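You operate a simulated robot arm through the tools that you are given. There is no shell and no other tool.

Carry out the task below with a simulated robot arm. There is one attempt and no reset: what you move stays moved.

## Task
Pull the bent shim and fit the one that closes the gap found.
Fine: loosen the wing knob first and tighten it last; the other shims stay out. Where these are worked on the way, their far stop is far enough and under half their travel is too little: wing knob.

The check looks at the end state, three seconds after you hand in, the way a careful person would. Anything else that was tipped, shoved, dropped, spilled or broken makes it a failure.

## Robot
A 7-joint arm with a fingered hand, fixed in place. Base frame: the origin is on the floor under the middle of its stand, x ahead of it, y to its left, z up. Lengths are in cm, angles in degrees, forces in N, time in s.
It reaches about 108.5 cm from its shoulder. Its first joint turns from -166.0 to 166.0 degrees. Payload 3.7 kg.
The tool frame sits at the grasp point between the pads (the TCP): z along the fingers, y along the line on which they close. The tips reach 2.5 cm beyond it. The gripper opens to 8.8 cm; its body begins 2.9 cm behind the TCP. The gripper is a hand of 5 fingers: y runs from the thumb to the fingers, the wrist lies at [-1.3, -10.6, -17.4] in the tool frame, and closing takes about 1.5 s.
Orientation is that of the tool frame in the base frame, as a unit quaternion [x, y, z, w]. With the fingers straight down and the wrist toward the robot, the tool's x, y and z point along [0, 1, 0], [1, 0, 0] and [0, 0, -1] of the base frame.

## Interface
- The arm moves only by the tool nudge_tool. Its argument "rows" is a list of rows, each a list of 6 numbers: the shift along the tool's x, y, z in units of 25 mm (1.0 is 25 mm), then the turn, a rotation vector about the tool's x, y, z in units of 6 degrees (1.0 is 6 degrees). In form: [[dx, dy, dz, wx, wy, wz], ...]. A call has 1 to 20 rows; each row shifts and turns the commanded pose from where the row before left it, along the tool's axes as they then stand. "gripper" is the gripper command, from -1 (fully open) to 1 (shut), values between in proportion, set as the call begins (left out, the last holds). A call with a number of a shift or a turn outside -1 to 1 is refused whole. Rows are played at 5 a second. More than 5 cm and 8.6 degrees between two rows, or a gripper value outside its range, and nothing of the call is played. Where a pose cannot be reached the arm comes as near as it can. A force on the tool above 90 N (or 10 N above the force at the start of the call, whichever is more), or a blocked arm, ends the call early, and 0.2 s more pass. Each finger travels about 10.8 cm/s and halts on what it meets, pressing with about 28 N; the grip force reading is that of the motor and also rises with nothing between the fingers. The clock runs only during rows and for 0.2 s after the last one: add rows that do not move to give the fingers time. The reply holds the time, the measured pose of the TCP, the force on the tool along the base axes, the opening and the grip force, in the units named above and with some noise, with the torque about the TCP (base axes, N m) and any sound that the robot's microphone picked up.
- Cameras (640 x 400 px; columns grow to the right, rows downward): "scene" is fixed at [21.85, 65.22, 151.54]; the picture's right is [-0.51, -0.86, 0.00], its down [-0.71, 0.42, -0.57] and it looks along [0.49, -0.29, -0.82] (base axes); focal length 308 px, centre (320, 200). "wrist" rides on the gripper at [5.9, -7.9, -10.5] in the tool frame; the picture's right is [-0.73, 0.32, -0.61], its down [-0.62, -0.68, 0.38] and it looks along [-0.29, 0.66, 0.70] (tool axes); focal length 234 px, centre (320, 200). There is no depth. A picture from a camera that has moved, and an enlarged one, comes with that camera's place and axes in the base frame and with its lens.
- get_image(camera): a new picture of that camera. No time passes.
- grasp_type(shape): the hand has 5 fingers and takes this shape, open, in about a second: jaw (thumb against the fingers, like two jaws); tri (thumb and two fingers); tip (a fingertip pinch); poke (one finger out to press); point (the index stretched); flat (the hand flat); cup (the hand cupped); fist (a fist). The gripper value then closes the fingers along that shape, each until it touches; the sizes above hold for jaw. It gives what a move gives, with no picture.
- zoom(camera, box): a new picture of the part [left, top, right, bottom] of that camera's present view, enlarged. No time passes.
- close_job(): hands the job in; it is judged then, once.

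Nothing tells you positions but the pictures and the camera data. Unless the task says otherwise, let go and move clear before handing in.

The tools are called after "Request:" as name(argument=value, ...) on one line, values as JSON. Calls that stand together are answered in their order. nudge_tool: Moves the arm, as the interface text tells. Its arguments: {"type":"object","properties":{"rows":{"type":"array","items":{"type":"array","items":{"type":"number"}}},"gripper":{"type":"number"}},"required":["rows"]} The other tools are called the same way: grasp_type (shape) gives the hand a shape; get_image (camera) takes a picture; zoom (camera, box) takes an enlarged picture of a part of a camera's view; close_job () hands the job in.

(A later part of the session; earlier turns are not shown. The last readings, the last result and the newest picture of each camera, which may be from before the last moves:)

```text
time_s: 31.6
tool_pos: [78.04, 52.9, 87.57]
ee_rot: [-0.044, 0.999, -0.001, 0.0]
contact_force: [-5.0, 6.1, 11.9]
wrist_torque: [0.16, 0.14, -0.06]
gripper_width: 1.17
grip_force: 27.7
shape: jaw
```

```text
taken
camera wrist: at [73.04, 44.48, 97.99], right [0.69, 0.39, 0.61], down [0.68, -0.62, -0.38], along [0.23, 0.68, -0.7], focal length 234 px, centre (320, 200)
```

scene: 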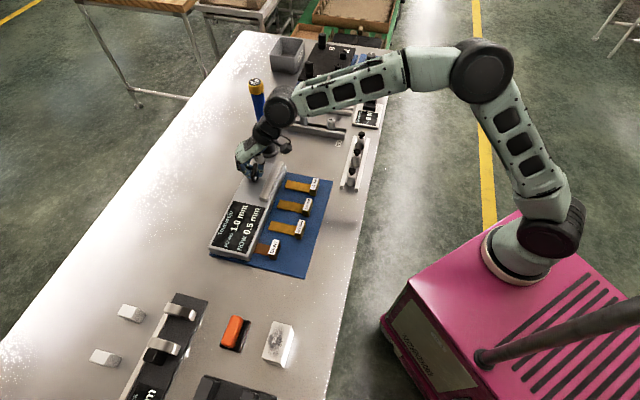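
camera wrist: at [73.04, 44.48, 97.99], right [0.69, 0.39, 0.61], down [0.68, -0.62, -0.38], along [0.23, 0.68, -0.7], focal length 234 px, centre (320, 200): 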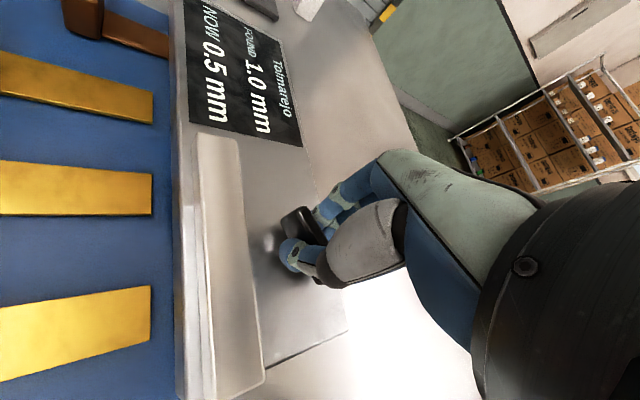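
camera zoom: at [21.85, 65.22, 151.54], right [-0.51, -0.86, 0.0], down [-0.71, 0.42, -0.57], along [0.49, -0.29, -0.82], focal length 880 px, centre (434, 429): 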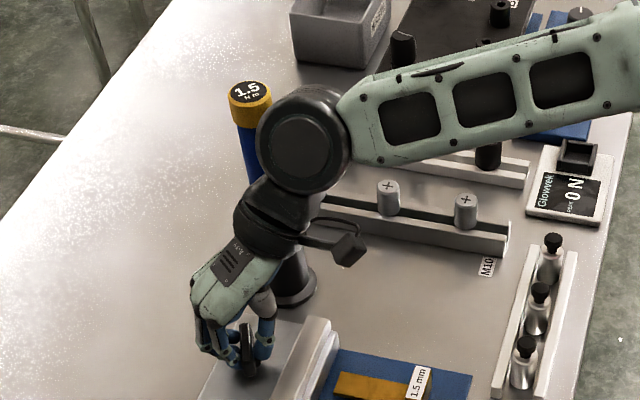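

Half a right angle turned without reaching a stop. I'll release, lift, and come back with the hand yawed the other way so I can grip the wing by its ends and turn on while staying clear of the screwdriver.

Request:
nudge_tool(rows=[[0, 0, 0, 0, 0, 0], [0, 0, 0, 0, 0, 0], [0, 0, 0, 0, 0, 0], [0, 0, -0.4, 0, 0, 0], [0, 0, -0.5, 0, 0, 0], [0, 0, -0.5, 0, 0, 0], [0, 0, -0.5, 0, 0, 0], [0, 0, -0.5, 0, 0, 0]], gripper=0.0)

Request:
get_image(camera="wrist")

Request:
zoom(camera="scene", box=[220, 100, 320, 200])

```text
time_s: 33.4
tool_pos: [78.23, 52.79, 93.38]
ee_rot: [-0.045, 0.999, 0.0, -0.001]
contact_force: [-0.7, 0.0, 0.0]
wrist_torque: [0.0, 0.02, 0.02]
gripper_width: 4.39
grip_force: 0.0
shape: jaw
```

```text
taken
camera wrist: at [73.07, 44.41, 103.9], right [0.7, 0.39, 0.61], down [0.68, -0.62, -0.38], along [0.23, 0.68, -0.7], focal length 234 px, centre (320, 200)
```

wrist: 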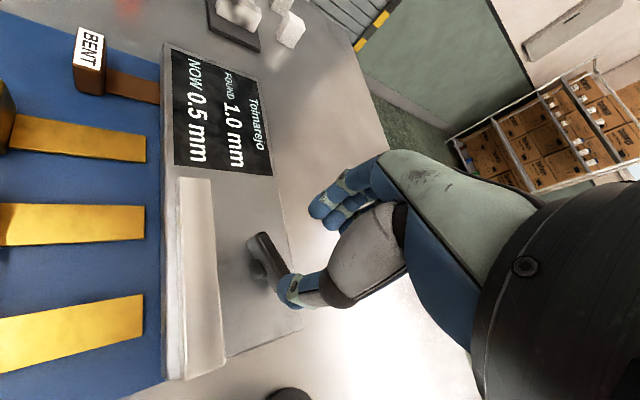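

```text
4.00 times, centred on (270, 150) of scene
camera zoom: at [21.85, 65.22, 151.54], right [-0.51, -0.86, 0.0], down [-0.71, 0.42, -0.57], along [0.49, -0.29, -0.82], focal length 1232 px, centre (520, 400)
```

zoom: 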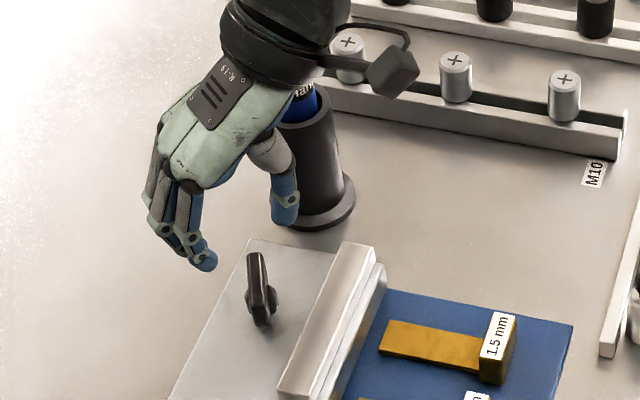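

Request:
zoom(camera="wrist", box=[160, 170, 320, 370])

Request:
zoom(camera="scene", box=[240, 150, 290, 200])

```text
2.00 times, centred on (240, 270) of wrist
camera zoom: at [73.07, 44.41, 103.9], right [0.7, 0.39, 0.61], down [0.68, -0.62, -0.38], along [0.23, 0.68, -0.7], focal length 468 px, centre (480, 60)
```

zoom: 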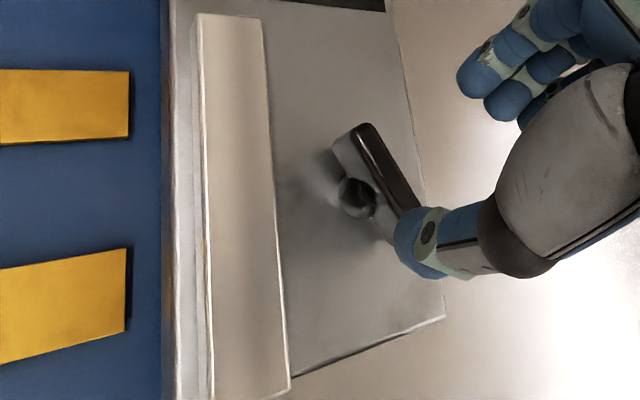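

```text
8.00 times, centred on (265, 175) of scene
camera zoom: at [21.85, 65.22, 151.54], right [-0.51, -0.86, 0.0], down [-0.71, 0.42, -0.57], along [0.49, -0.29, -0.82], focal length 2465 px, centre (760, 400)
```

zoom: 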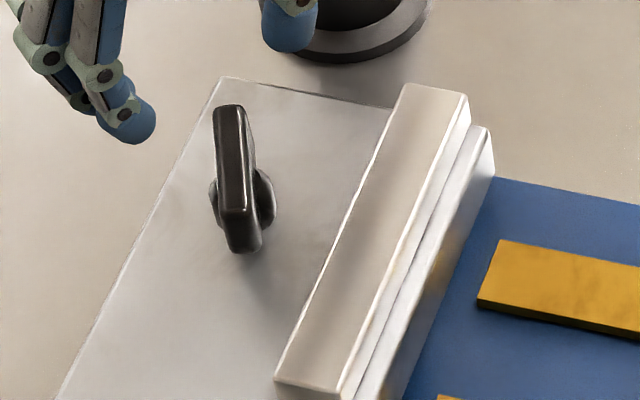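

The wing is now about 25° from its starting line, so the hand turned further than the wing did. I'll square up to its present direction, regrip and watch closely while turning further.

Request:
nudge_tool(rows=[[0, 0, 0, 0, 0, 1], [0, 0, 0, 0, 0, 1], [0, 0, 0, 0, 0, 1], [0, 0, 0, 0, 0, 1], [0, 0, 0, 0, 0, 0.07], [0, 0, 0.5, 0, 0, 0], [0, 0, 0.5, 0, 0, 0], [0, 0, 0, 0, 0, 0]], gripper=0.0)

Request:
zoom(camera="wrist", box=[220, 160, 380, 320])

```text
time_s: 35.2
tool_pos: [78.25, 52.81, 91.05]
ee_rot: [0.169, 0.986, 0.0, 0.0]
contact_force: [0.4, -0.4, -0.6]
wrist_torque: [0.04, 0.01, -0.05]
gripper_width: 4.39
grip_force: 0.0
shape: jaw
```

```text
2.50 times, centred on (300, 240) of wrist
camera zoom: at [70.13, 47.28, 101.54], right [0.79, 0.06, 0.61], down [0.36, -0.85, -0.38], along [0.49, 0.52, -0.7], focal length 585 px, centre (370, 100)
```

zoom: 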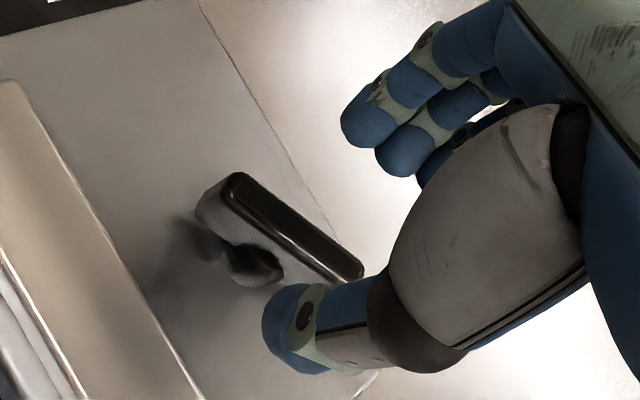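

Request:
nudge_tool(rows=[[0.1, 0.04, 0.5, 0, 0, 0], [0, 0, 0.5, 0, 0, 0], [0, 0, 0.5, 0, 0, 0], [0, 0, 0.05, 0, 0, 0], [0, 0, 0, 0, 0, 0]])

Request:
nudge_tool(rows=[[0, 0, 0, 0, 0, 0], [0, 0, 0, 0, 0, 0], [0, 0, 0, 0, 0, 0], [0, 0, 0, 0, 0, 0], [0, 0, 0, 0, 0, 0], [0, 0, 0, 0, 0, 0]], gripper=1)

Request:
zoom(camera="wrist", box=[250, 160, 390, 300])

Request:
zoom(camera="scene", box=[240, 150, 290, 200])

```text
time_s: 36.4
tool_pos: [78.0, 53.13, 86.99]
ee_rot: [0.168, 0.986, 0.0, 0.0]
contact_force: [0.3, 0.3, -0.8]
wrist_torque: [0.02, -0.02, -0.06]
gripper_width: 4.37
grip_force: 0.0
shape: jaw
```

```text
time_s: 37.8
tool_pos: [78.02, 52.95, 86.98]
ee_rot: [0.168, 0.986, 0.0, -0.001]
contact_force: [-2.8, -1.0, -3.5]
wrist_torque: [-0.05, 0.05, 0.06]
gripper_width: 1.45
grip_force: 27.7
shape: jaw
```

```text
2.86 times, centred on (320, 230) of wrist
camera zoom: at [69.82, 47.5, 97.56], right [0.79, 0.06, 0.61], down [0.36, -0.85, -0.38], along [0.49, 0.52, -0.7], focal length 669 px, centre (320, 114)
```

zoom: 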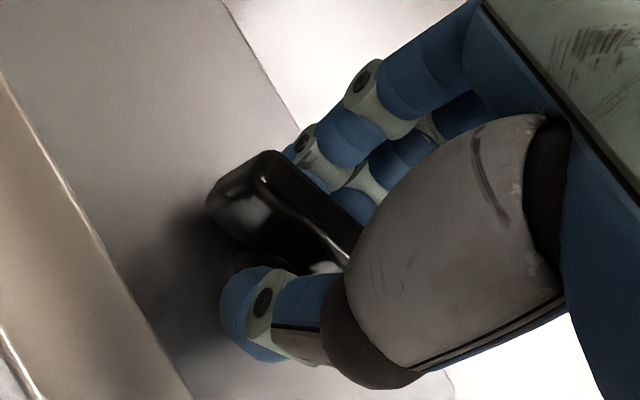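

```text
8.00 times, centred on (265, 175) of scene
camera zoom: at [21.85, 65.22, 151.54], right [-0.51, -0.86, 0.0], down [-0.71, 0.42, -0.57], along [0.49, -0.29, -0.82], focal length 2465 px, centre (760, 400)
```

zoom: 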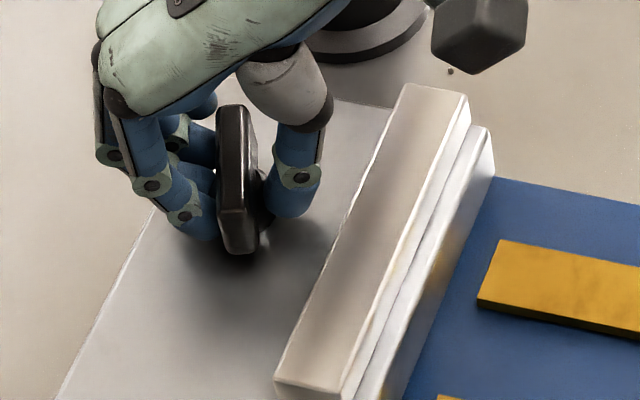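

Request:
nudge_tool(rows=[[0, 0, 0, 0, 0, -0.7], [0, 0, 0, 0, 0, -0.7], [0, 0, 0, 0, 0, -0.6], [0, 0, 0, 0, 0, 0]])

Request:
zoom(camera="wrist", box=[250, 160, 390, 300])

Request:
zoom(camera="scene", box=[240, 150, 290, 200])

```text
time_s: 38.8
tool_pos: [78.1, 53.01, 86.94]
ee_rot: [0.064, 0.998, 0.0, -0.001]
contact_force: [-0.4, -2.9, -2.8]
wrist_torque: [-0.04, 0.02, -0.04]
gripper_width: 1.39
grip_force: 28.0
shape: jaw
```

```text
2.86 times, centred on (320, 230) of wrist
camera zoom: at [71.22, 45.88, 97.57], right [0.76, 0.23, 0.61], down [0.53, -0.76, -0.38], along [0.37, 0.61, -0.7], focal length 669 px, centre (320, 114)
```

zoom: 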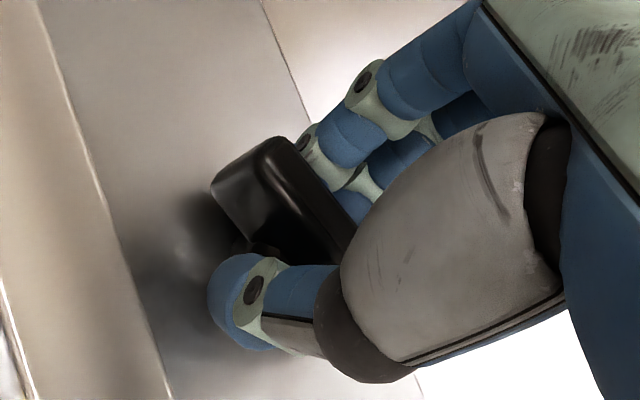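

```text
8.00 times, centred on (265, 175) of scene
camera zoom: at [21.85, 65.22, 151.54], right [-0.51, -0.86, 0.0], down [-0.71, 0.42, -0.57], along [0.49, -0.29, -0.82], focal length 2465 px, centre (760, 400)
```

zoom: 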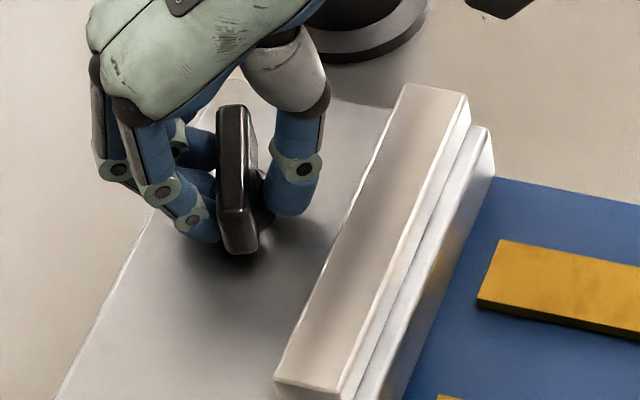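

The scene view shows the wing did not move with this turn; either it is at its stop or my grip is slipping. I'll regrip the wing by its two ends, where I have real leverage, to find out.

Request:
nudge_tool(rows=[[0, 0, 0, 0, 0, 0], [0, 0, 0, 0, 0, 0], [0, 0, 0, 0, 0, 0], [0, 0, -0.4, 0, 0, 0], [0, 0, -0.5, 0, 0, 0], [0, 0, -0.6, 0, 0, 0], [0, 0, -0.6, 0, 0, 0], [0, 0, -0.6, 0, 0, 0], [0, 0, 0, 0, 0, 1], [0, 0, 0, 0, 0, 1], [0, 0, 0, 0, 0, 1], [0, 0, 0, 0, 0, 1], [0, 0, 0, 0, 0, 1], [0, 0, 0, 0, 0, 1], [0, 0, 0, 0, 0, 1], [0, 0, 0, 0, 0, 1], [0, 0, 0, 0, 0, 1], [0, 0, 0, 0, 0, 1], [0, 0, 0, 0, 0, 1], [0, 0, 0, 0, 0, 1]], gripper=0.0)

Request:
nudge_tool(rows=[[0, 0, 0, 0, 0, 1], [0, 0, 0, 0, 0, 1], [0, 0, 0, 0, 0, 1], [0, 0, 0, 0, 0, 1], [0, 0, 0, 0, 0, 1], [0, 0, 0, 0, 0, 0], [0, 0, 0, 0, 0, 0]], gripper=-0.7)

Request:
get_image(camera="wrist")

Request:
get_image(camera="scene")

Request:
zoom(camera="scene", box=[240, 150, 290, 200])

```text
time_s: 43.0
tool_pos: [78.0, 52.9, 93.79]
ee_rot: [0.639, 0.769, 0.0, 0.001]
contact_force: [-0.2, 0.3, -0.3]
wrist_torque: [0.0, 0.01, -0.02]
gripper_width: 4.36
grip_force: 0.0
shape: jaw
```

```text
time_s: 44.6
tool_pos: [77.99, 52.96, 93.69]
ee_rot: [0.816, 0.578, 0.0, -0.001]
contact_force: [1.0, 0.7, 0.1]
wrist_torque: [0.04, -0.01, 0.02]
gripper_width: 7.47
grip_force: 0.1
shape: jaw
```

```text
taken
camera wrist: at [72.51, 61.19, 104.33], right [0.06, -0.79, 0.61], down [-0.85, -0.36, -0.38], along [0.52, -0.49, -0.7], focal length 234 px, centre (320, 200)
```

wrist: 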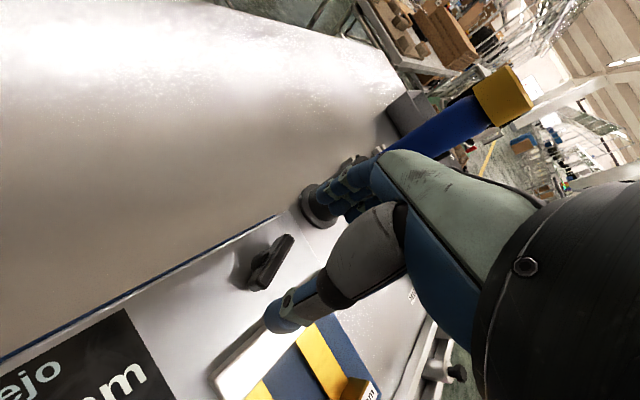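

```text
taken
```

scene: 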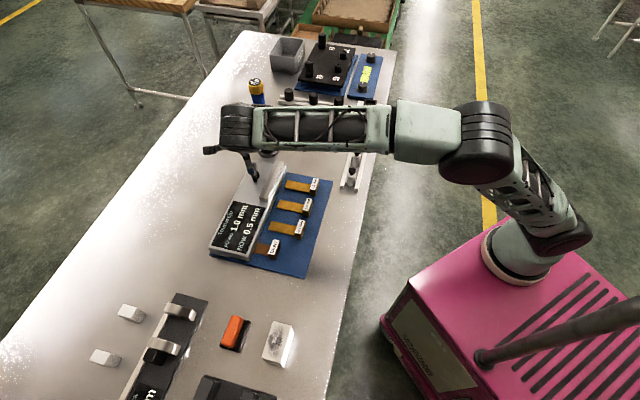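

```text
8.00 times, centred on (265, 175) of scene
camera zoom: at [21.85, 65.22, 151.54], right [-0.51, -0.86, 0.0], down [-0.71, 0.42, -0.57], along [0.49, -0.29, -0.82], focal length 2465 px, centre (760, 400)
```

zoom: 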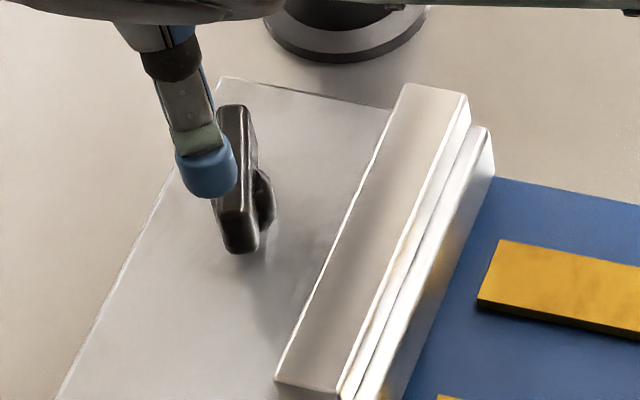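

Request:
zoom(camera="wrist", box=[210, 160, 390, 350])

```text
2.11 times, centred on (300, 255) of wrist
camera zoom: at [72.51, 61.19, 104.33], right [0.06, -0.79, 0.61], down [-0.85, -0.36, -0.38], along [0.52, -0.49, -0.7], focal length 493 px, centre (362, 84)
```

zoom: 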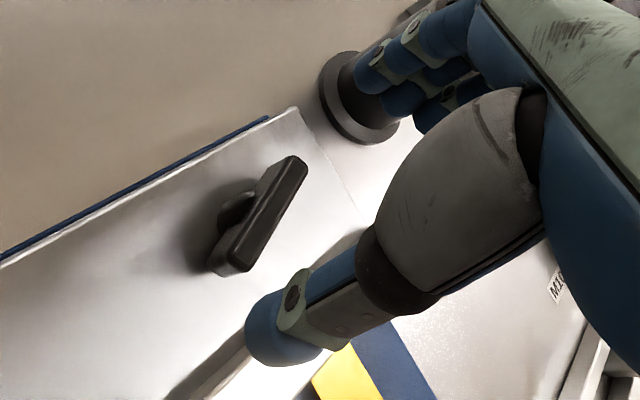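

The hand is now centred with the wing lying along its closing line. I'll descend and take the wing by its ends.

Request:
nudge_tool(rows=[[0, 0, 0.5, 0, 0, 0], [0, 0, 0.5, 0, 0, 0], [0, 0, 0.5, 0, 0, 0], [0, 0, 0.5, 0, 0, 0], [0, 0, 0.5, 0, 0, 0], [0, 0, 0.15, 0, 0, 0], [0, 0, 0, 0, 0, 0]])

Request:
nudge_tool(rows=[[0, 0, 0, 0, 0, 0], [0, 0, 0, 0, 0, 0], [0, 0, 0, 0, 0, 0], [0, 0, 0, 0, 0, 0], [0, 0, 0, 0, 0, 0]], gripper=1)

Request:
zoom(camera="wrist", box=[250, 160, 390, 300])

Request:
zoom(camera="scene", box=[240, 150, 290, 200])

```text
time_s: 46.2
tool_pos: [78.07, 52.99, 87.06]
ee_rot: [0.817, 0.577, 0.0, 0.001]
contact_force: [-0.1, 0.5, -0.4]
wrist_torque: [0.02, 0.02, 0.0]
gripper_width: 7.48
grip_force: 0.1
shape: jaw
```

```text
time_s: 47.4
tool_pos: [77.86, 53.08, 87.11]
ee_rot: [0.816, 0.579, -0.001, -0.001]
contact_force: [-12.8, 8.1, -1.2]
wrist_torque: [0.12, 0.24, 0.01]
gripper_width: 3.87
grip_force: 27.2
shape: jaw
```

```text
2.86 times, centred on (320, 230) of wrist
camera zoom: at [72.43, 61.27, 97.66], right [0.07, -0.79, 0.61], down [-0.85, -0.36, -0.38], along [0.52, -0.49, -0.7], focal length 669 px, centre (320, 114)
```

zoom: 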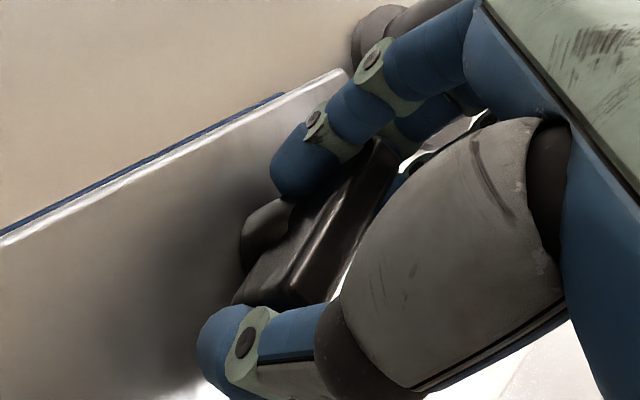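

```text
8.00 times, centred on (265, 175) of scene
camera zoom: at [21.85, 65.22, 151.54], right [-0.51, -0.86, 0.0], down [-0.71, 0.42, -0.57], along [0.49, -0.29, -0.82], focal length 2465 px, centre (760, 400)
```

zoom: 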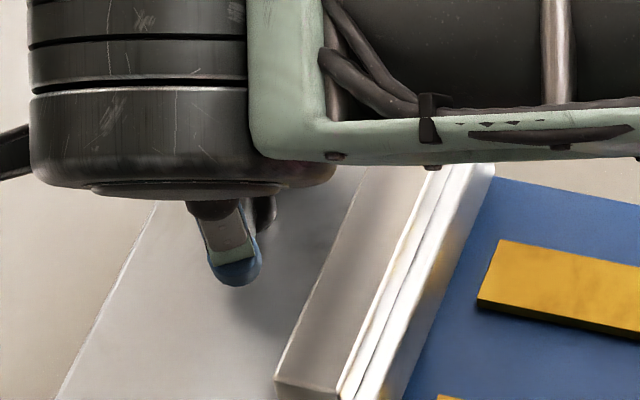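

Request:
nudge_tool(rows=[[0, 0, 0, 0, 0, -0.5], [0, 0, 0, 0, 0, -0.5], [0, 0, 0, 0, 0, -0.5], [0, 0, 0, 0, 0, -0.5], [0, 0, 0, 0, 0, 0]])

Request:
zoom(camera="wrist", box=[250, 160, 390, 300])

```text
time_s: 48.6
tool_pos: [77.93, 52.96, 87.06]
ee_rot: [0.751, 0.66, -0.002, 0.0]
contact_force: [-16.8, 1.9, -4.0]
wrist_torque: [0.01, 0.31, -0.07]
gripper_width: 3.78
grip_force: 27.7
shape: jaw
```

```text
2.86 times, centred on (320, 230) of wrist
camera zoom: at [70.91, 59.82, 97.69], right [0.23, -0.76, 0.61], down [-0.76, -0.53, -0.38], along [0.61, -0.37, -0.7], focal length 669 px, centre (320, 114)
```

zoom: 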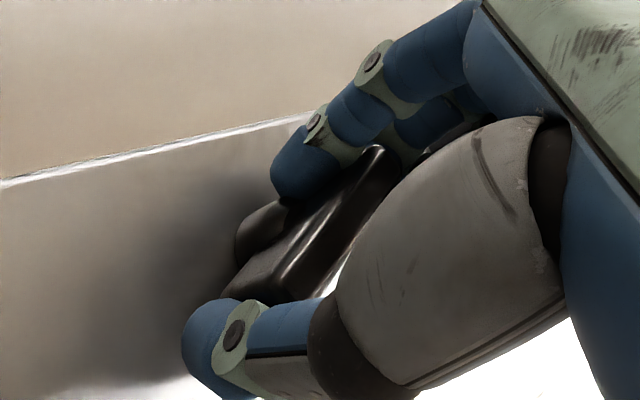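

Now the wing follows the hand, so it isn't at its stop. I'll keep turning with this end grip.

Request:
nudge_tool(rows=[[0, 0, 0, 0, 0, -0.7], [0, 0, 0, 0, 0, -0.7], [0, 0, 0, 0, 0, -0.7], [0, 0, 0, 0, 0, -0.7], [0, 0, 0, 0, 0, -0.7], [0, 0, 0, 0, 0, 0]])

Request:
zoom(camera="wrist", box=[250, 160, 390, 300])

Request:
zoom(camera="scene", box=[210, 80, 350, 200])

```text
time_s: 50.0
tool_pos: [77.98, 53.0, 87.1]
ee_rot: [0.618, 0.786, -0.001, 0.0]
contact_force: [-19.0, -5.8, -1.7]
wrist_torque: [-0.13, 0.39, -0.07]
gripper_width: 3.74
grip_force: 27.7
shape: jaw
```

```text
2.86 times, centred on (320, 230) of wrist
camera zoom: at [69.02, 56.75, 97.69], right [0.49, -0.63, 0.61], down [-0.52, -0.77, -0.38], along [0.71, -0.13, -0.7], focal length 669 px, centre (320, 114)
```

zoom: 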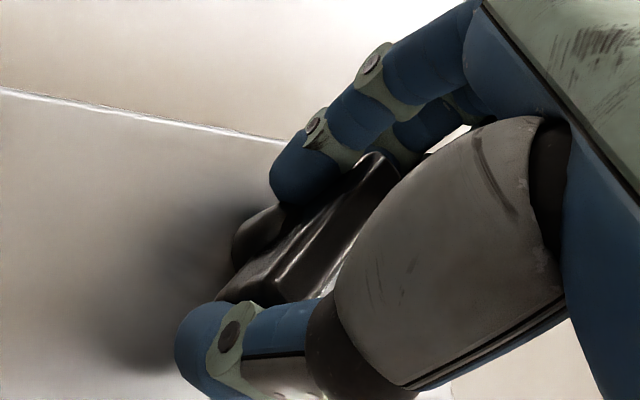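

```text
3.33 times, centred on (280, 140) of scene
camera zoom: at [21.85, 65.22, 151.54], right [-0.51, -0.86, 0.0], down [-0.71, 0.42, -0.57], along [0.49, -0.29, -0.82], focal length 1027 px, centre (453, 400)
```

zoom: 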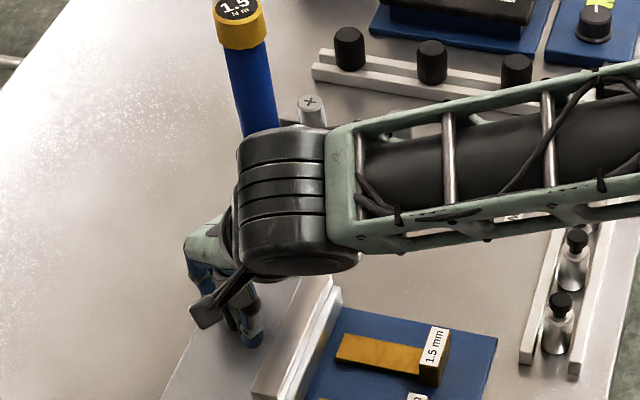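

Request:
nudge_tool(rows=[[0, 0, 0, 0, 0, -0.7], [0, 0, 0, 0, 0, -0.7], [0, 0, 0, 0, 0, -0.7], [0, 0, 0, 0, 0, -0.7], [0, 0, 0, 0, 0, -0.7], [0, 0, 0, 0, 0, -0.7], [0, 0, 0, 0, 0, 0]])

Request:
zoom(camera="wrist", box=[250, 160, 390, 300])

Request:
zoom(camera="scene", box=[210, 80, 350, 200])

```text
time_s: 51.6
tool_pos: [78.02, 52.78, 87.04]
ee_rot: [0.432, 0.902, -0.001, 0.0]
contact_force: [-14.8, -14.9, -1.2]
wrist_torque: [-0.32, 0.31, -0.09]
gripper_width: 3.73
grip_force: 28.5
shape: jaw
```

```text
2.86 times, centred on (320, 230) of wrist
camera zoom: at [68.22, 52.5, 97.69], right [0.71, -0.36, 0.61], down [-0.14, -0.91, -0.38], along [0.69, 0.18, -0.7], focal length 669 px, centre (320, 114)
```

zoom: 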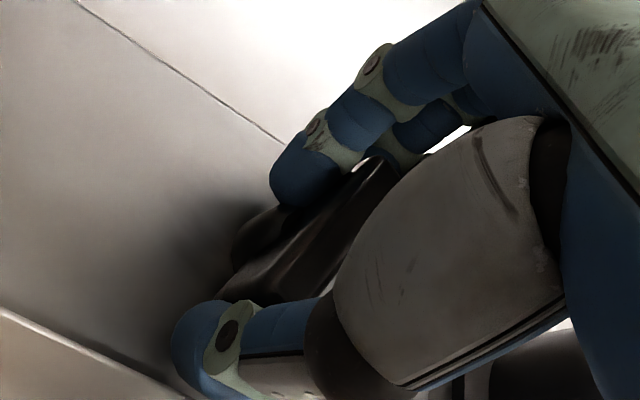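

```text
3.33 times, centred on (280, 140) of scene
camera zoom: at [21.85, 65.22, 151.54], right [-0.51, -0.86, 0.0], down [-0.71, 0.42, -0.57], along [0.49, -0.29, -0.82], focal length 1027 px, centre (453, 400)
```

zoom: 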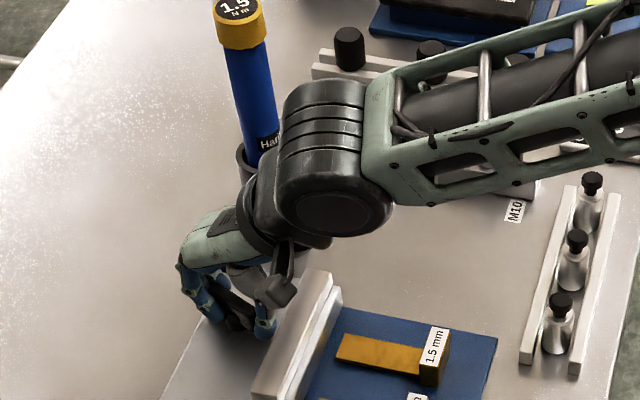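

Request:
nudge_tool(rows=[[0, 0, 0, 0, 0, -0.7], [0, 0, 0, 0, 0, -0.7], [0, 0, 0, 0, 0, -0.7], [0, 0, 0, 0, 0, -0.7], [0, 0, 0, 0, 0, 0]])

Request:
zoom(camera="wrist", box=[250, 160, 390, 300])

Request:
zoom(camera="scene", box=[210, 80, 350, 200])

```text
time_s: 52.8
tool_pos: [78.01, 52.91, 87.17]
ee_rot: [0.296, 0.955, -0.001, 0.0]
contact_force: [-10.9, -19.6, -3.6]
wrist_torque: [-0.38, 0.16, -0.09]
gripper_width: 3.67
grip_force: 28.3
shape: jaw
```

```text
2.86 times, centred on (320, 230) of wrist
camera zoom: at [68.72, 49.7, 97.74], right [0.78, -0.14, 0.61], down [0.13, -0.91, -0.38], along [0.61, 0.38, -0.7], focal length 669 px, centre (320, 114)
```

zoom: 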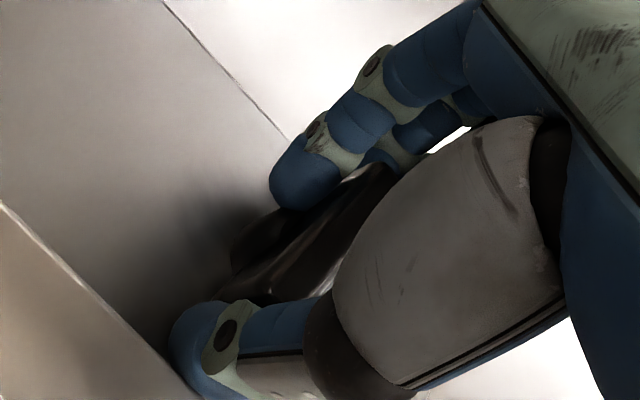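

```text
3.33 times, centred on (280, 140) of scene
camera zoom: at [21.85, 65.22, 151.54], right [-0.51, -0.86, 0.0], down [-0.71, 0.42, -0.57], along [0.49, -0.29, -0.82], focal length 1027 px, centre (453, 400)
```

zoom: 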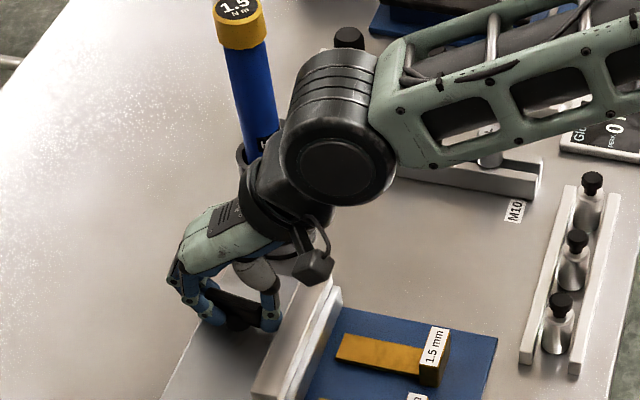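

Request:
nudge_tool(rows=[[0, 0, 0, 0, 0, -0.7], [0, 0, 0, 0, 0, -0.7], [0, 0, 0, 0, 0, -0.7], [0, 0, 0, 0, 0, -0.7], [0, 0, 0, 0, 0, -0.7], [0, 0, 0, 0, 0, 0]])

Request:
zoom(camera="wrist", box=[250, 160, 390, 300])

Request:
zoom(camera="scene", box=[210, 80, 350, 200])

```text
time_s: 54.2
tool_pos: [78.13, 52.86, 87.13]
ee_rot: [0.117, 0.993, 0.001, -0.001]
contact_force: [-6.1, -21.6, 0.2]
wrist_torque: [-0.46, 0.11, -0.06]
gripper_width: 3.7
grip_force: 28.1
shape: jaw
```

```text
2.86 times, centred on (320, 230) of wrist
camera zoom: at [70.51, 46.56, 97.72], right [0.78, 0.15, 0.61], down [0.45, -0.81, -0.38], along [0.43, 0.57, -0.7], focal length 669 px, centre (320, 114)
```

zoom: 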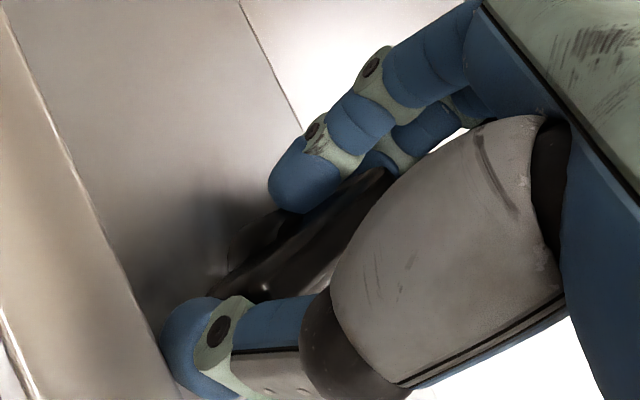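

```text
3.33 times, centred on (280, 140) of scene
camera zoom: at [21.85, 65.22, 151.54], right [-0.51, -0.86, 0.0], down [-0.71, 0.42, -0.57], along [0.49, -0.29, -0.82], focal length 1027 px, centre (453, 400)
```

zoom: 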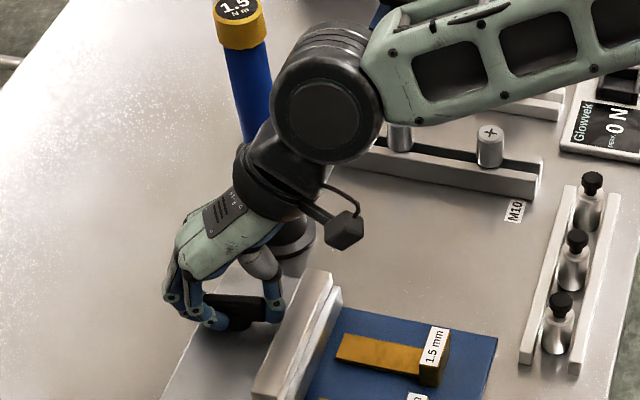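

Request:
nudge_tool(rows=[[0, 0, 0, 0, 0, -0.7], [0, 0, 0, 0, 0, -0.7], [0, 0, 0, 0, 0, -0.7], [0, 0, 0, 0, 0, -0.7], [0, 0, 0, 0, 0, 0]])

Request:
zoom(camera="wrist", box=[250, 160, 390, 300])

Request:
zoom(camera="scene", box=[210, 80, 350, 200])

```text
time_s: 55.4
tool_pos: [78.11, 52.95, 87.13]
ee_rot: [-0.029, 1.0, 0.0, 0.0]
contact_force: [-1.3, -23.3, 1.9]
wrist_torque: [-0.43, 0.03, -0.06]
gripper_width: 3.72
grip_force: 28.0
shape: jaw
```

```text
2.86 times, centred on (320, 230) of wrist
camera zoom: at [72.69, 44.65, 97.7], right [0.71, 0.37, 0.61], down [0.66, -0.64, -0.38], along [0.25, 0.67, -0.7], focal length 669 px, centre (320, 114)
```

zoom: 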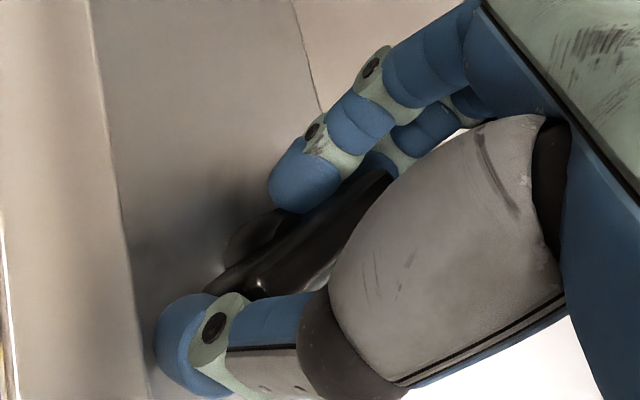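

```text
3.33 times, centred on (280, 140) of scene
camera zoom: at [21.85, 65.22, 151.54], right [-0.51, -0.86, 0.0], down [-0.71, 0.42, -0.57], along [0.49, -0.29, -0.82], focal length 1027 px, centre (453, 400)
```

zoom: 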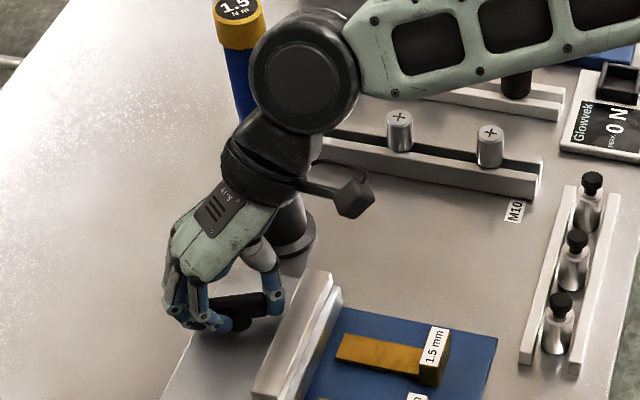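

Request:
zoom(camera="scene", box=[255, 155, 305, 190])

```text
11.43 times, centred on (280, 172) of scene
camera zoom: at [21.85, 65.22, 151.54], right [-0.51, -0.86, 0.0], down [-0.71, 0.42, -0.57], along [0.49, -0.29, -0.82], focal length 3521 px, centre (777, 514)
```

zoom: 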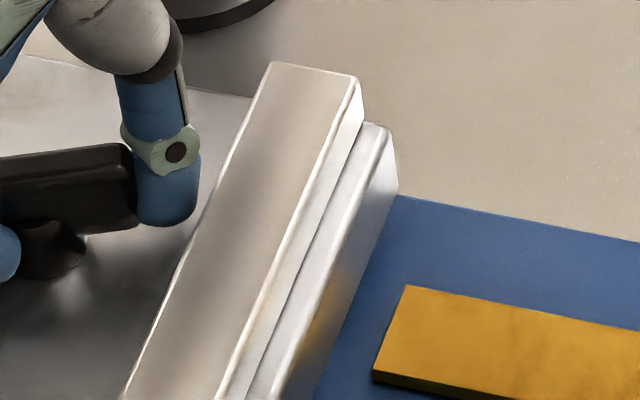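

Request:
zoom(camera="scene", box=[235, 150, 285, 190])

```text
10.00 times, centred on (260, 170) of scene
camera zoom: at [21.85, 65.22, 151.54], right [-0.51, -0.86, 0.0], down [-0.71, 0.42, -0.57], along [0.49, -0.29, -0.82], focal length 3081 px, centre (920, 500)
```

zoom: 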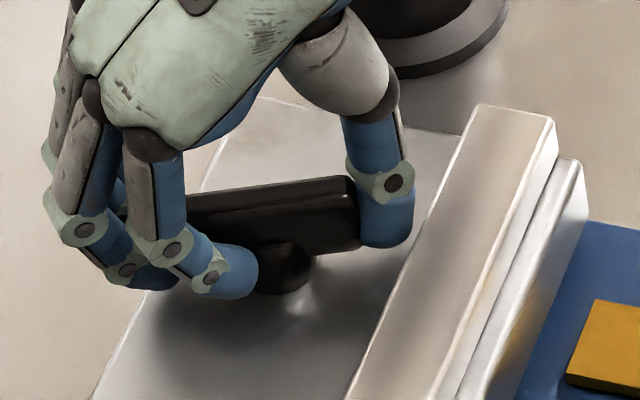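

The wing has now gone roughly 115° and still moves, but going further at this yaw would bring the wrist close to the screwdriver. I'll release, lift, swing back to a safe yaw and check the wing's direction.

Request:
nudge_tool(rows=[[0, 0, 0, 0, 0, 0], [0, 0, 0, 0, 0, 0], [0, 0, 0, 0, 0, 0], [0, 0, 0, 0, 0, 0], [0, 0, -0.4, 0, 0, 0], [0, 0, -0.5, 0, 0, 0], [0, 0, -0.6, 0, 0, 0], [0, 0, -0.6, 0, 0, 0], [0, 0, -0.6, 0, 0, 0], [0, 0, 0, 0, 0, 1], [0, 0, 0, 0, 0, 1], [0, 0, 0, 0, 0, 1], [0, 0, 0, 0, 0, 1], [0, 0, 0, 0, 0, 1], [0, 0, 0, 0, 0, 1], [0, 0, 0, 0, 0, 1], [0, 0, 0, 0, 0, 1], [0, 0, 0, 0, 0, 0.05], [0, 0, 0, 0, 0, 0]], gripper=-0.7)

Request:
zoom(camera="wrist", box=[210, 160, 390, 350])

Request:
zoom(camera="scene", box=[235, 150, 285, 190])

```text
time_s: 59.4
tool_pos: [78.06, 52.98, 93.86]
ee_rot: [0.382, 0.924, 0.0, 0.0]
contact_force: [0.4, -0.5, 0.3]
wrist_torque: [0.01, -0.02, 0.0]
gripper_width: 7.44
grip_force: 0.1
shape: jaw
```

```text
2.11 times, centred on (300, 255) of wrist
camera zoom: at [68.32, 51.57, 104.48], right [0.74, -0.28, 0.61], down [-0.04, -0.92, -0.38], along [0.67, 0.26, -0.7], focal length 493 px, centre (362, 84)
```

zoom: 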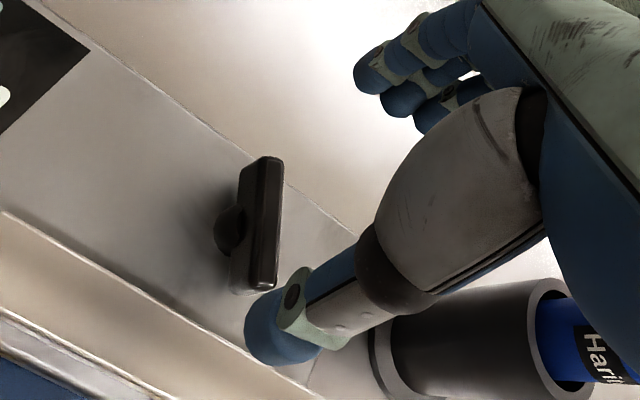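

```text
10.00 times, centred on (260, 170) of scene
camera zoom: at [21.85, 65.22, 151.54], right [-0.51, -0.86, 0.0], down [-0.71, 0.42, -0.57], along [0.49, -0.29, -0.82], focal length 3081 px, centre (920, 500)
```

zoom: 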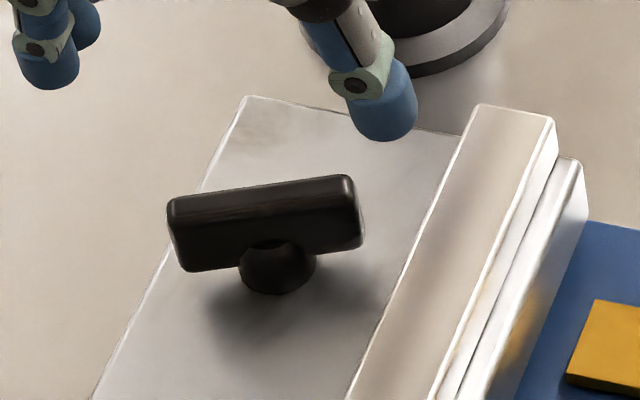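

The wing now points about 70°, i.e. 115° from where it started. I'll test whether that is its stop by pushing its near end with the thumb as a peg.

Request:
nudge_tool(rows=[[0.38, 0.77, 0, 0, 0, 0], [0, 0, 0.6, 0, 0, 0], [0, 0, 0.6, 0, 0, 0], [0, 0, 0.6, 0, 0, 0], [0, 0, 0.6, 0, 0, 0], [0, 0, 0.26, 0, 0, 0], [0, 0, 0, 0, 0, 0]])

Request:
zoom(camera="wrist", box=[210, 160, 390, 350])

Request:
zoom(camera="scene", box=[235, 150, 285, 190])

```text
time_s: 61.0
tool_pos: [78.7, 55.01, 87.25]
ee_rot: [0.382, 0.924, -0.001, 0.001]
contact_force: [-0.2, 0.2, 0.1]
wrist_torque: [-0.02, -0.02, 0.03]
gripper_width: 7.45
grip_force: 0.1
shape: jaw
```

```text
2.11 times, centred on (300, 255) of wrist
camera zoom: at [68.98, 53.49, 97.84], right [0.74, -0.28, 0.61], down [-0.04, -0.92, -0.38], along [0.67, 0.26, -0.7], focal length 493 px, centre (362, 84)
```

zoom: 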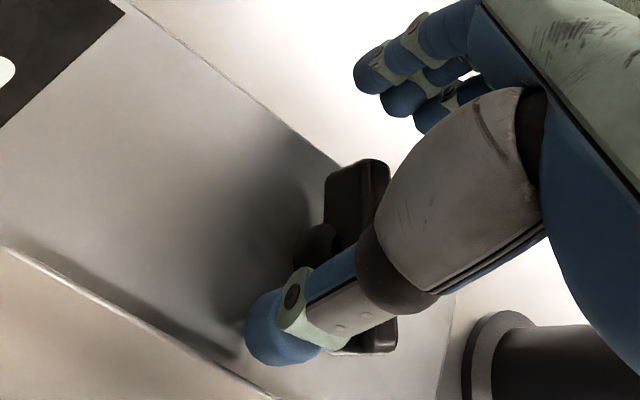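

```text
10.00 times, centred on (260, 170) of scene
camera zoom: at [21.85, 65.22, 151.54], right [-0.51, -0.86, 0.0], down [-0.71, 0.42, -0.57], along [0.49, -0.29, -0.82], focal length 3081 px, centre (920, 500)
```

zoom: 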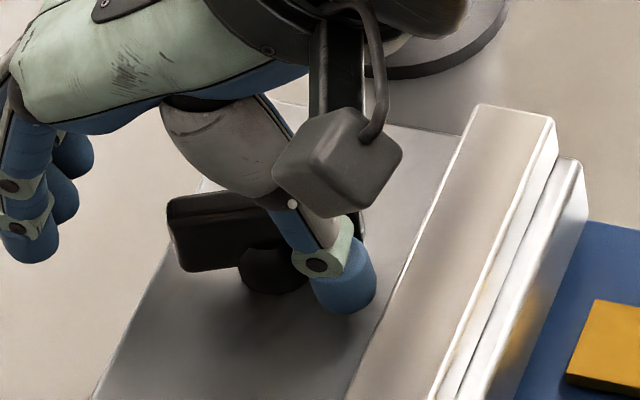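

Request:
nudge_tool(rows=[[-0.12, 0.06, 0, 0, 0, 0], [-0.12, 0.06, 0, 0, 0, 0], [-0.12, 0.06, 0, 0, 0, 0], [0, 0, 0, 0, 0, 0]])

Request:
nudge_tool(rows=[[-0.1, 0.05, 0, 0, 0, 0], [-0.1, 0.05, 0, 0, 0, 0], [0, 0, 0, 0, 0, 0]])

Request:
zoom(camera="scene", box=[235, 150, 285, 190])

Request:
zoom(camera="wrist", box=[210, 160, 390, 350])

```text
time_s: 62.0
tool_pos: [79.72, 54.66, 87.31]
ee_rot: [0.382, 0.924, -0.001, 0.0]
contact_force: [-0.4, 0.6, 0.1]
wrist_torque: [-0.02, -0.02, -0.03]
gripper_width: 7.46
grip_force: 0.2
shape: jaw
```

```text
time_s: 62.8
tool_pos: [80.15, 54.62, 87.25]
ee_rot: [0.381, 0.924, -0.002, 0.0]
contact_force: [-4.1, 0.4, 1.9]
wrist_torque: [-0.08, 0.04, -0.15]
gripper_width: 7.48
grip_force: 0.0
shape: jaw
```

```text
10.00 times, centred on (260, 170) of scene
camera zoom: at [21.85, 65.22, 151.54], right [-0.51, -0.86, 0.0], down [-0.71, 0.42, -0.57], along [0.49, -0.29, -0.82], focal length 3081 px, centre (920, 500)
```

zoom: 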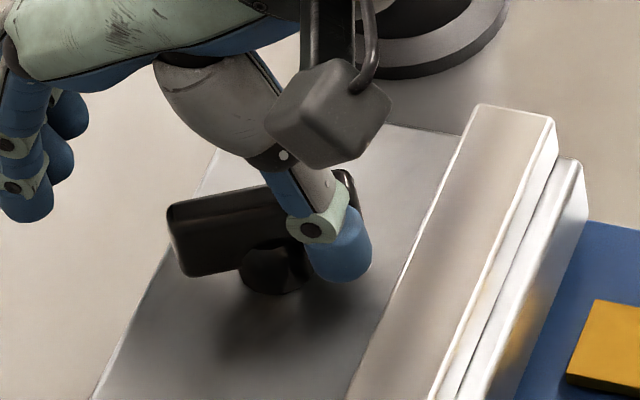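

```text
2.11 times, centred on (300, 255) of wrist
camera zoom: at [70.42, 53.07, 97.84], right [0.74, -0.28, 0.61], down [-0.04, -0.92, -0.38], along [0.67, 0.26, -0.7], focal length 493 px, centre (362, 84)
```

zoom: 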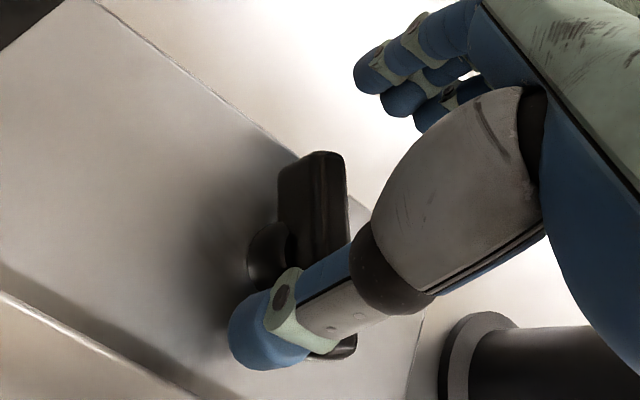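

Request:
nudge_tool(rows=[[-0.1, 0.05, 0, 0, 0, 0], [-0.1, 0.05, 0, 0, 0, 0], [0, 0, 0, 0, 0, 0]])

Request:
zoom(camera="scene", box=[235, 150, 285, 190])

Request:
zoom(camera="wrist", box=[210, 160, 390, 350])

```text
time_s: 63.6
tool_pos: [80.75, 54.39, 87.3]
ee_rot: [0.382, 0.924, -0.001, 0.0]
contact_force: [-6.3, 1.5, 2.7]
wrist_torque: [-0.08, 0.06, -0.25]
gripper_width: 7.49
grip_force: 0.1
shape: jaw
```

```text
10.00 times, centred on (260, 170) of scene
camera zoom: at [21.85, 65.22, 151.54], right [-0.51, -0.86, 0.0], down [-0.71, 0.42, -0.57], along [0.49, -0.29, -0.82], focal length 3081 px, centre (920, 500)
```

zoom: 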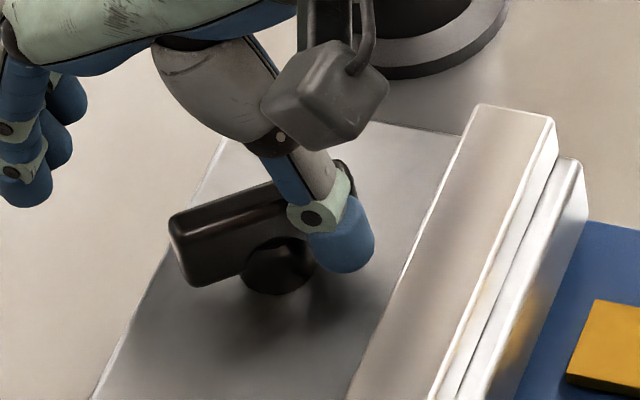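

```text
2.11 times, centred on (300, 255) of wrist
camera zoom: at [70.96, 52.89, 97.84], right [0.74, -0.28, 0.61], down [-0.04, -0.92, -0.38], along [0.67, 0.26, -0.7], focal length 493 px, centre (362, 84)
```

zoom: 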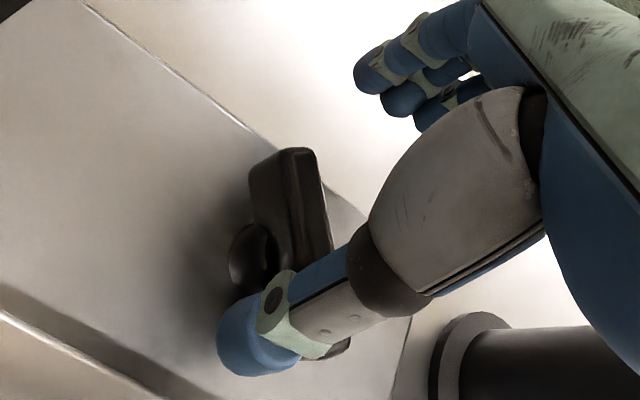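

The wing moved again under the thumb, so there is still travel left; it just needs about 0.1 N·m. I'll walk the thumb around in an arc to carry the wing on.

Request:
nudge_tool(rows=[[0.006, -0.168, 0, 0, 0, 0], [-0.1, 0.053, 0, 0, 0, 0], [-0.093, 0.053, 0, 0, 0, 0], [-0.08, 0.077, 0, 0, 0, 0], [-0.08, 0.076, 0, 0, 0, 0], [0, 0, 0, 0, 0, 0]])

Request:
zoom(camera="scene", box=[235, 150, 285, 190])

Request:
zoom(camera="wrist", box=[210, 160, 390, 350])

```text
time_s: 65.0
tool_pos: [81.46, 53.89, 87.19]
ee_rot: [0.382, 0.924, -0.001, 0.001]
contact_force: [-10.8, 3.9, 7.6]
wrist_torque: [-0.22, 0.31, -0.44]
gripper_width: 7.54
grip_force: 0.0
shape: jaw
```

```text
10.00 times, centred on (260, 170) of scene
camera zoom: at [21.85, 65.22, 151.54], right [-0.51, -0.86, 0.0], down [-0.71, 0.42, -0.57], along [0.49, -0.29, -0.82], focal length 3081 px, centre (920, 500)
```

zoom: 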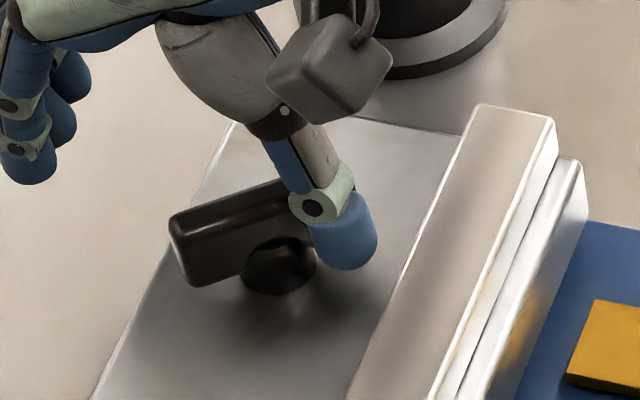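

```text
2.11 times, centred on (300, 255) of wrist
camera zoom: at [71.69, 52.48, 97.82], right [0.74, -0.28, 0.61], down [-0.04, -0.92, -0.38], along [0.67, 0.26, -0.7], focal length 493 px, centre (362, 84)
```

zoom: 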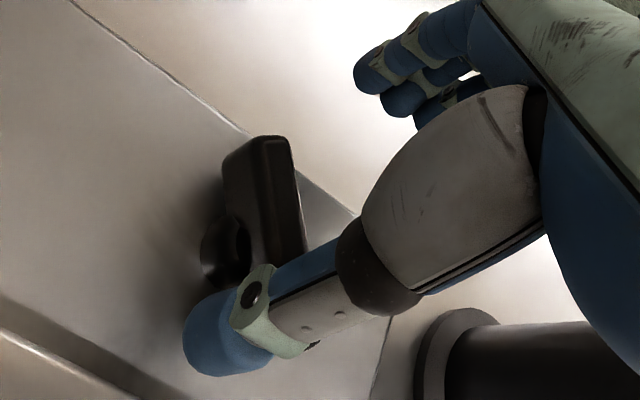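

Request:
nudge_tool(rows=[[-0.09, 0.06, 0, 0, 0, 0], [-0.09, 0.06, 0, 0, 0, 0], [0, 0, 0, 0, 0, 0]])

Request:
zoom(camera="scene", box=[235, 150, 285, 190])

```text
time_s: 65.8
tool_pos: [81.97, 53.78, 87.22]
ee_rot: [0.381, 0.924, 0.0, 0.0]
contact_force: [-14.7, 0.9, 8.4]
wrist_torque: [-0.22, 0.37, -0.43]
gripper_width: 7.53
grip_force: 0.1
shape: jaw
```

```text
10.00 times, centred on (260, 170) of scene
camera zoom: at [21.85, 65.22, 151.54], right [-0.51, -0.86, 0.0], down [-0.71, 0.42, -0.57], along [0.49, -0.29, -0.82], focal length 3081 px, centre (920, 500)
```

zoom: 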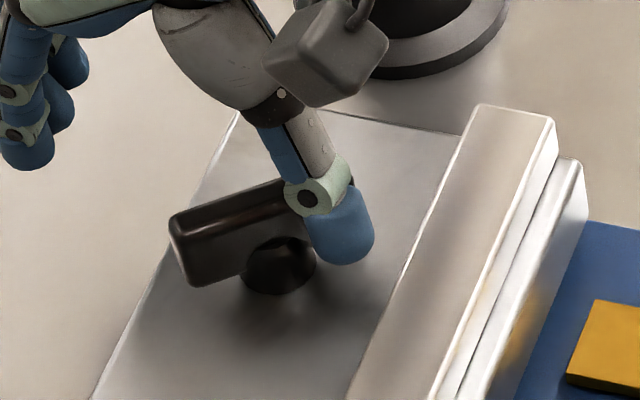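

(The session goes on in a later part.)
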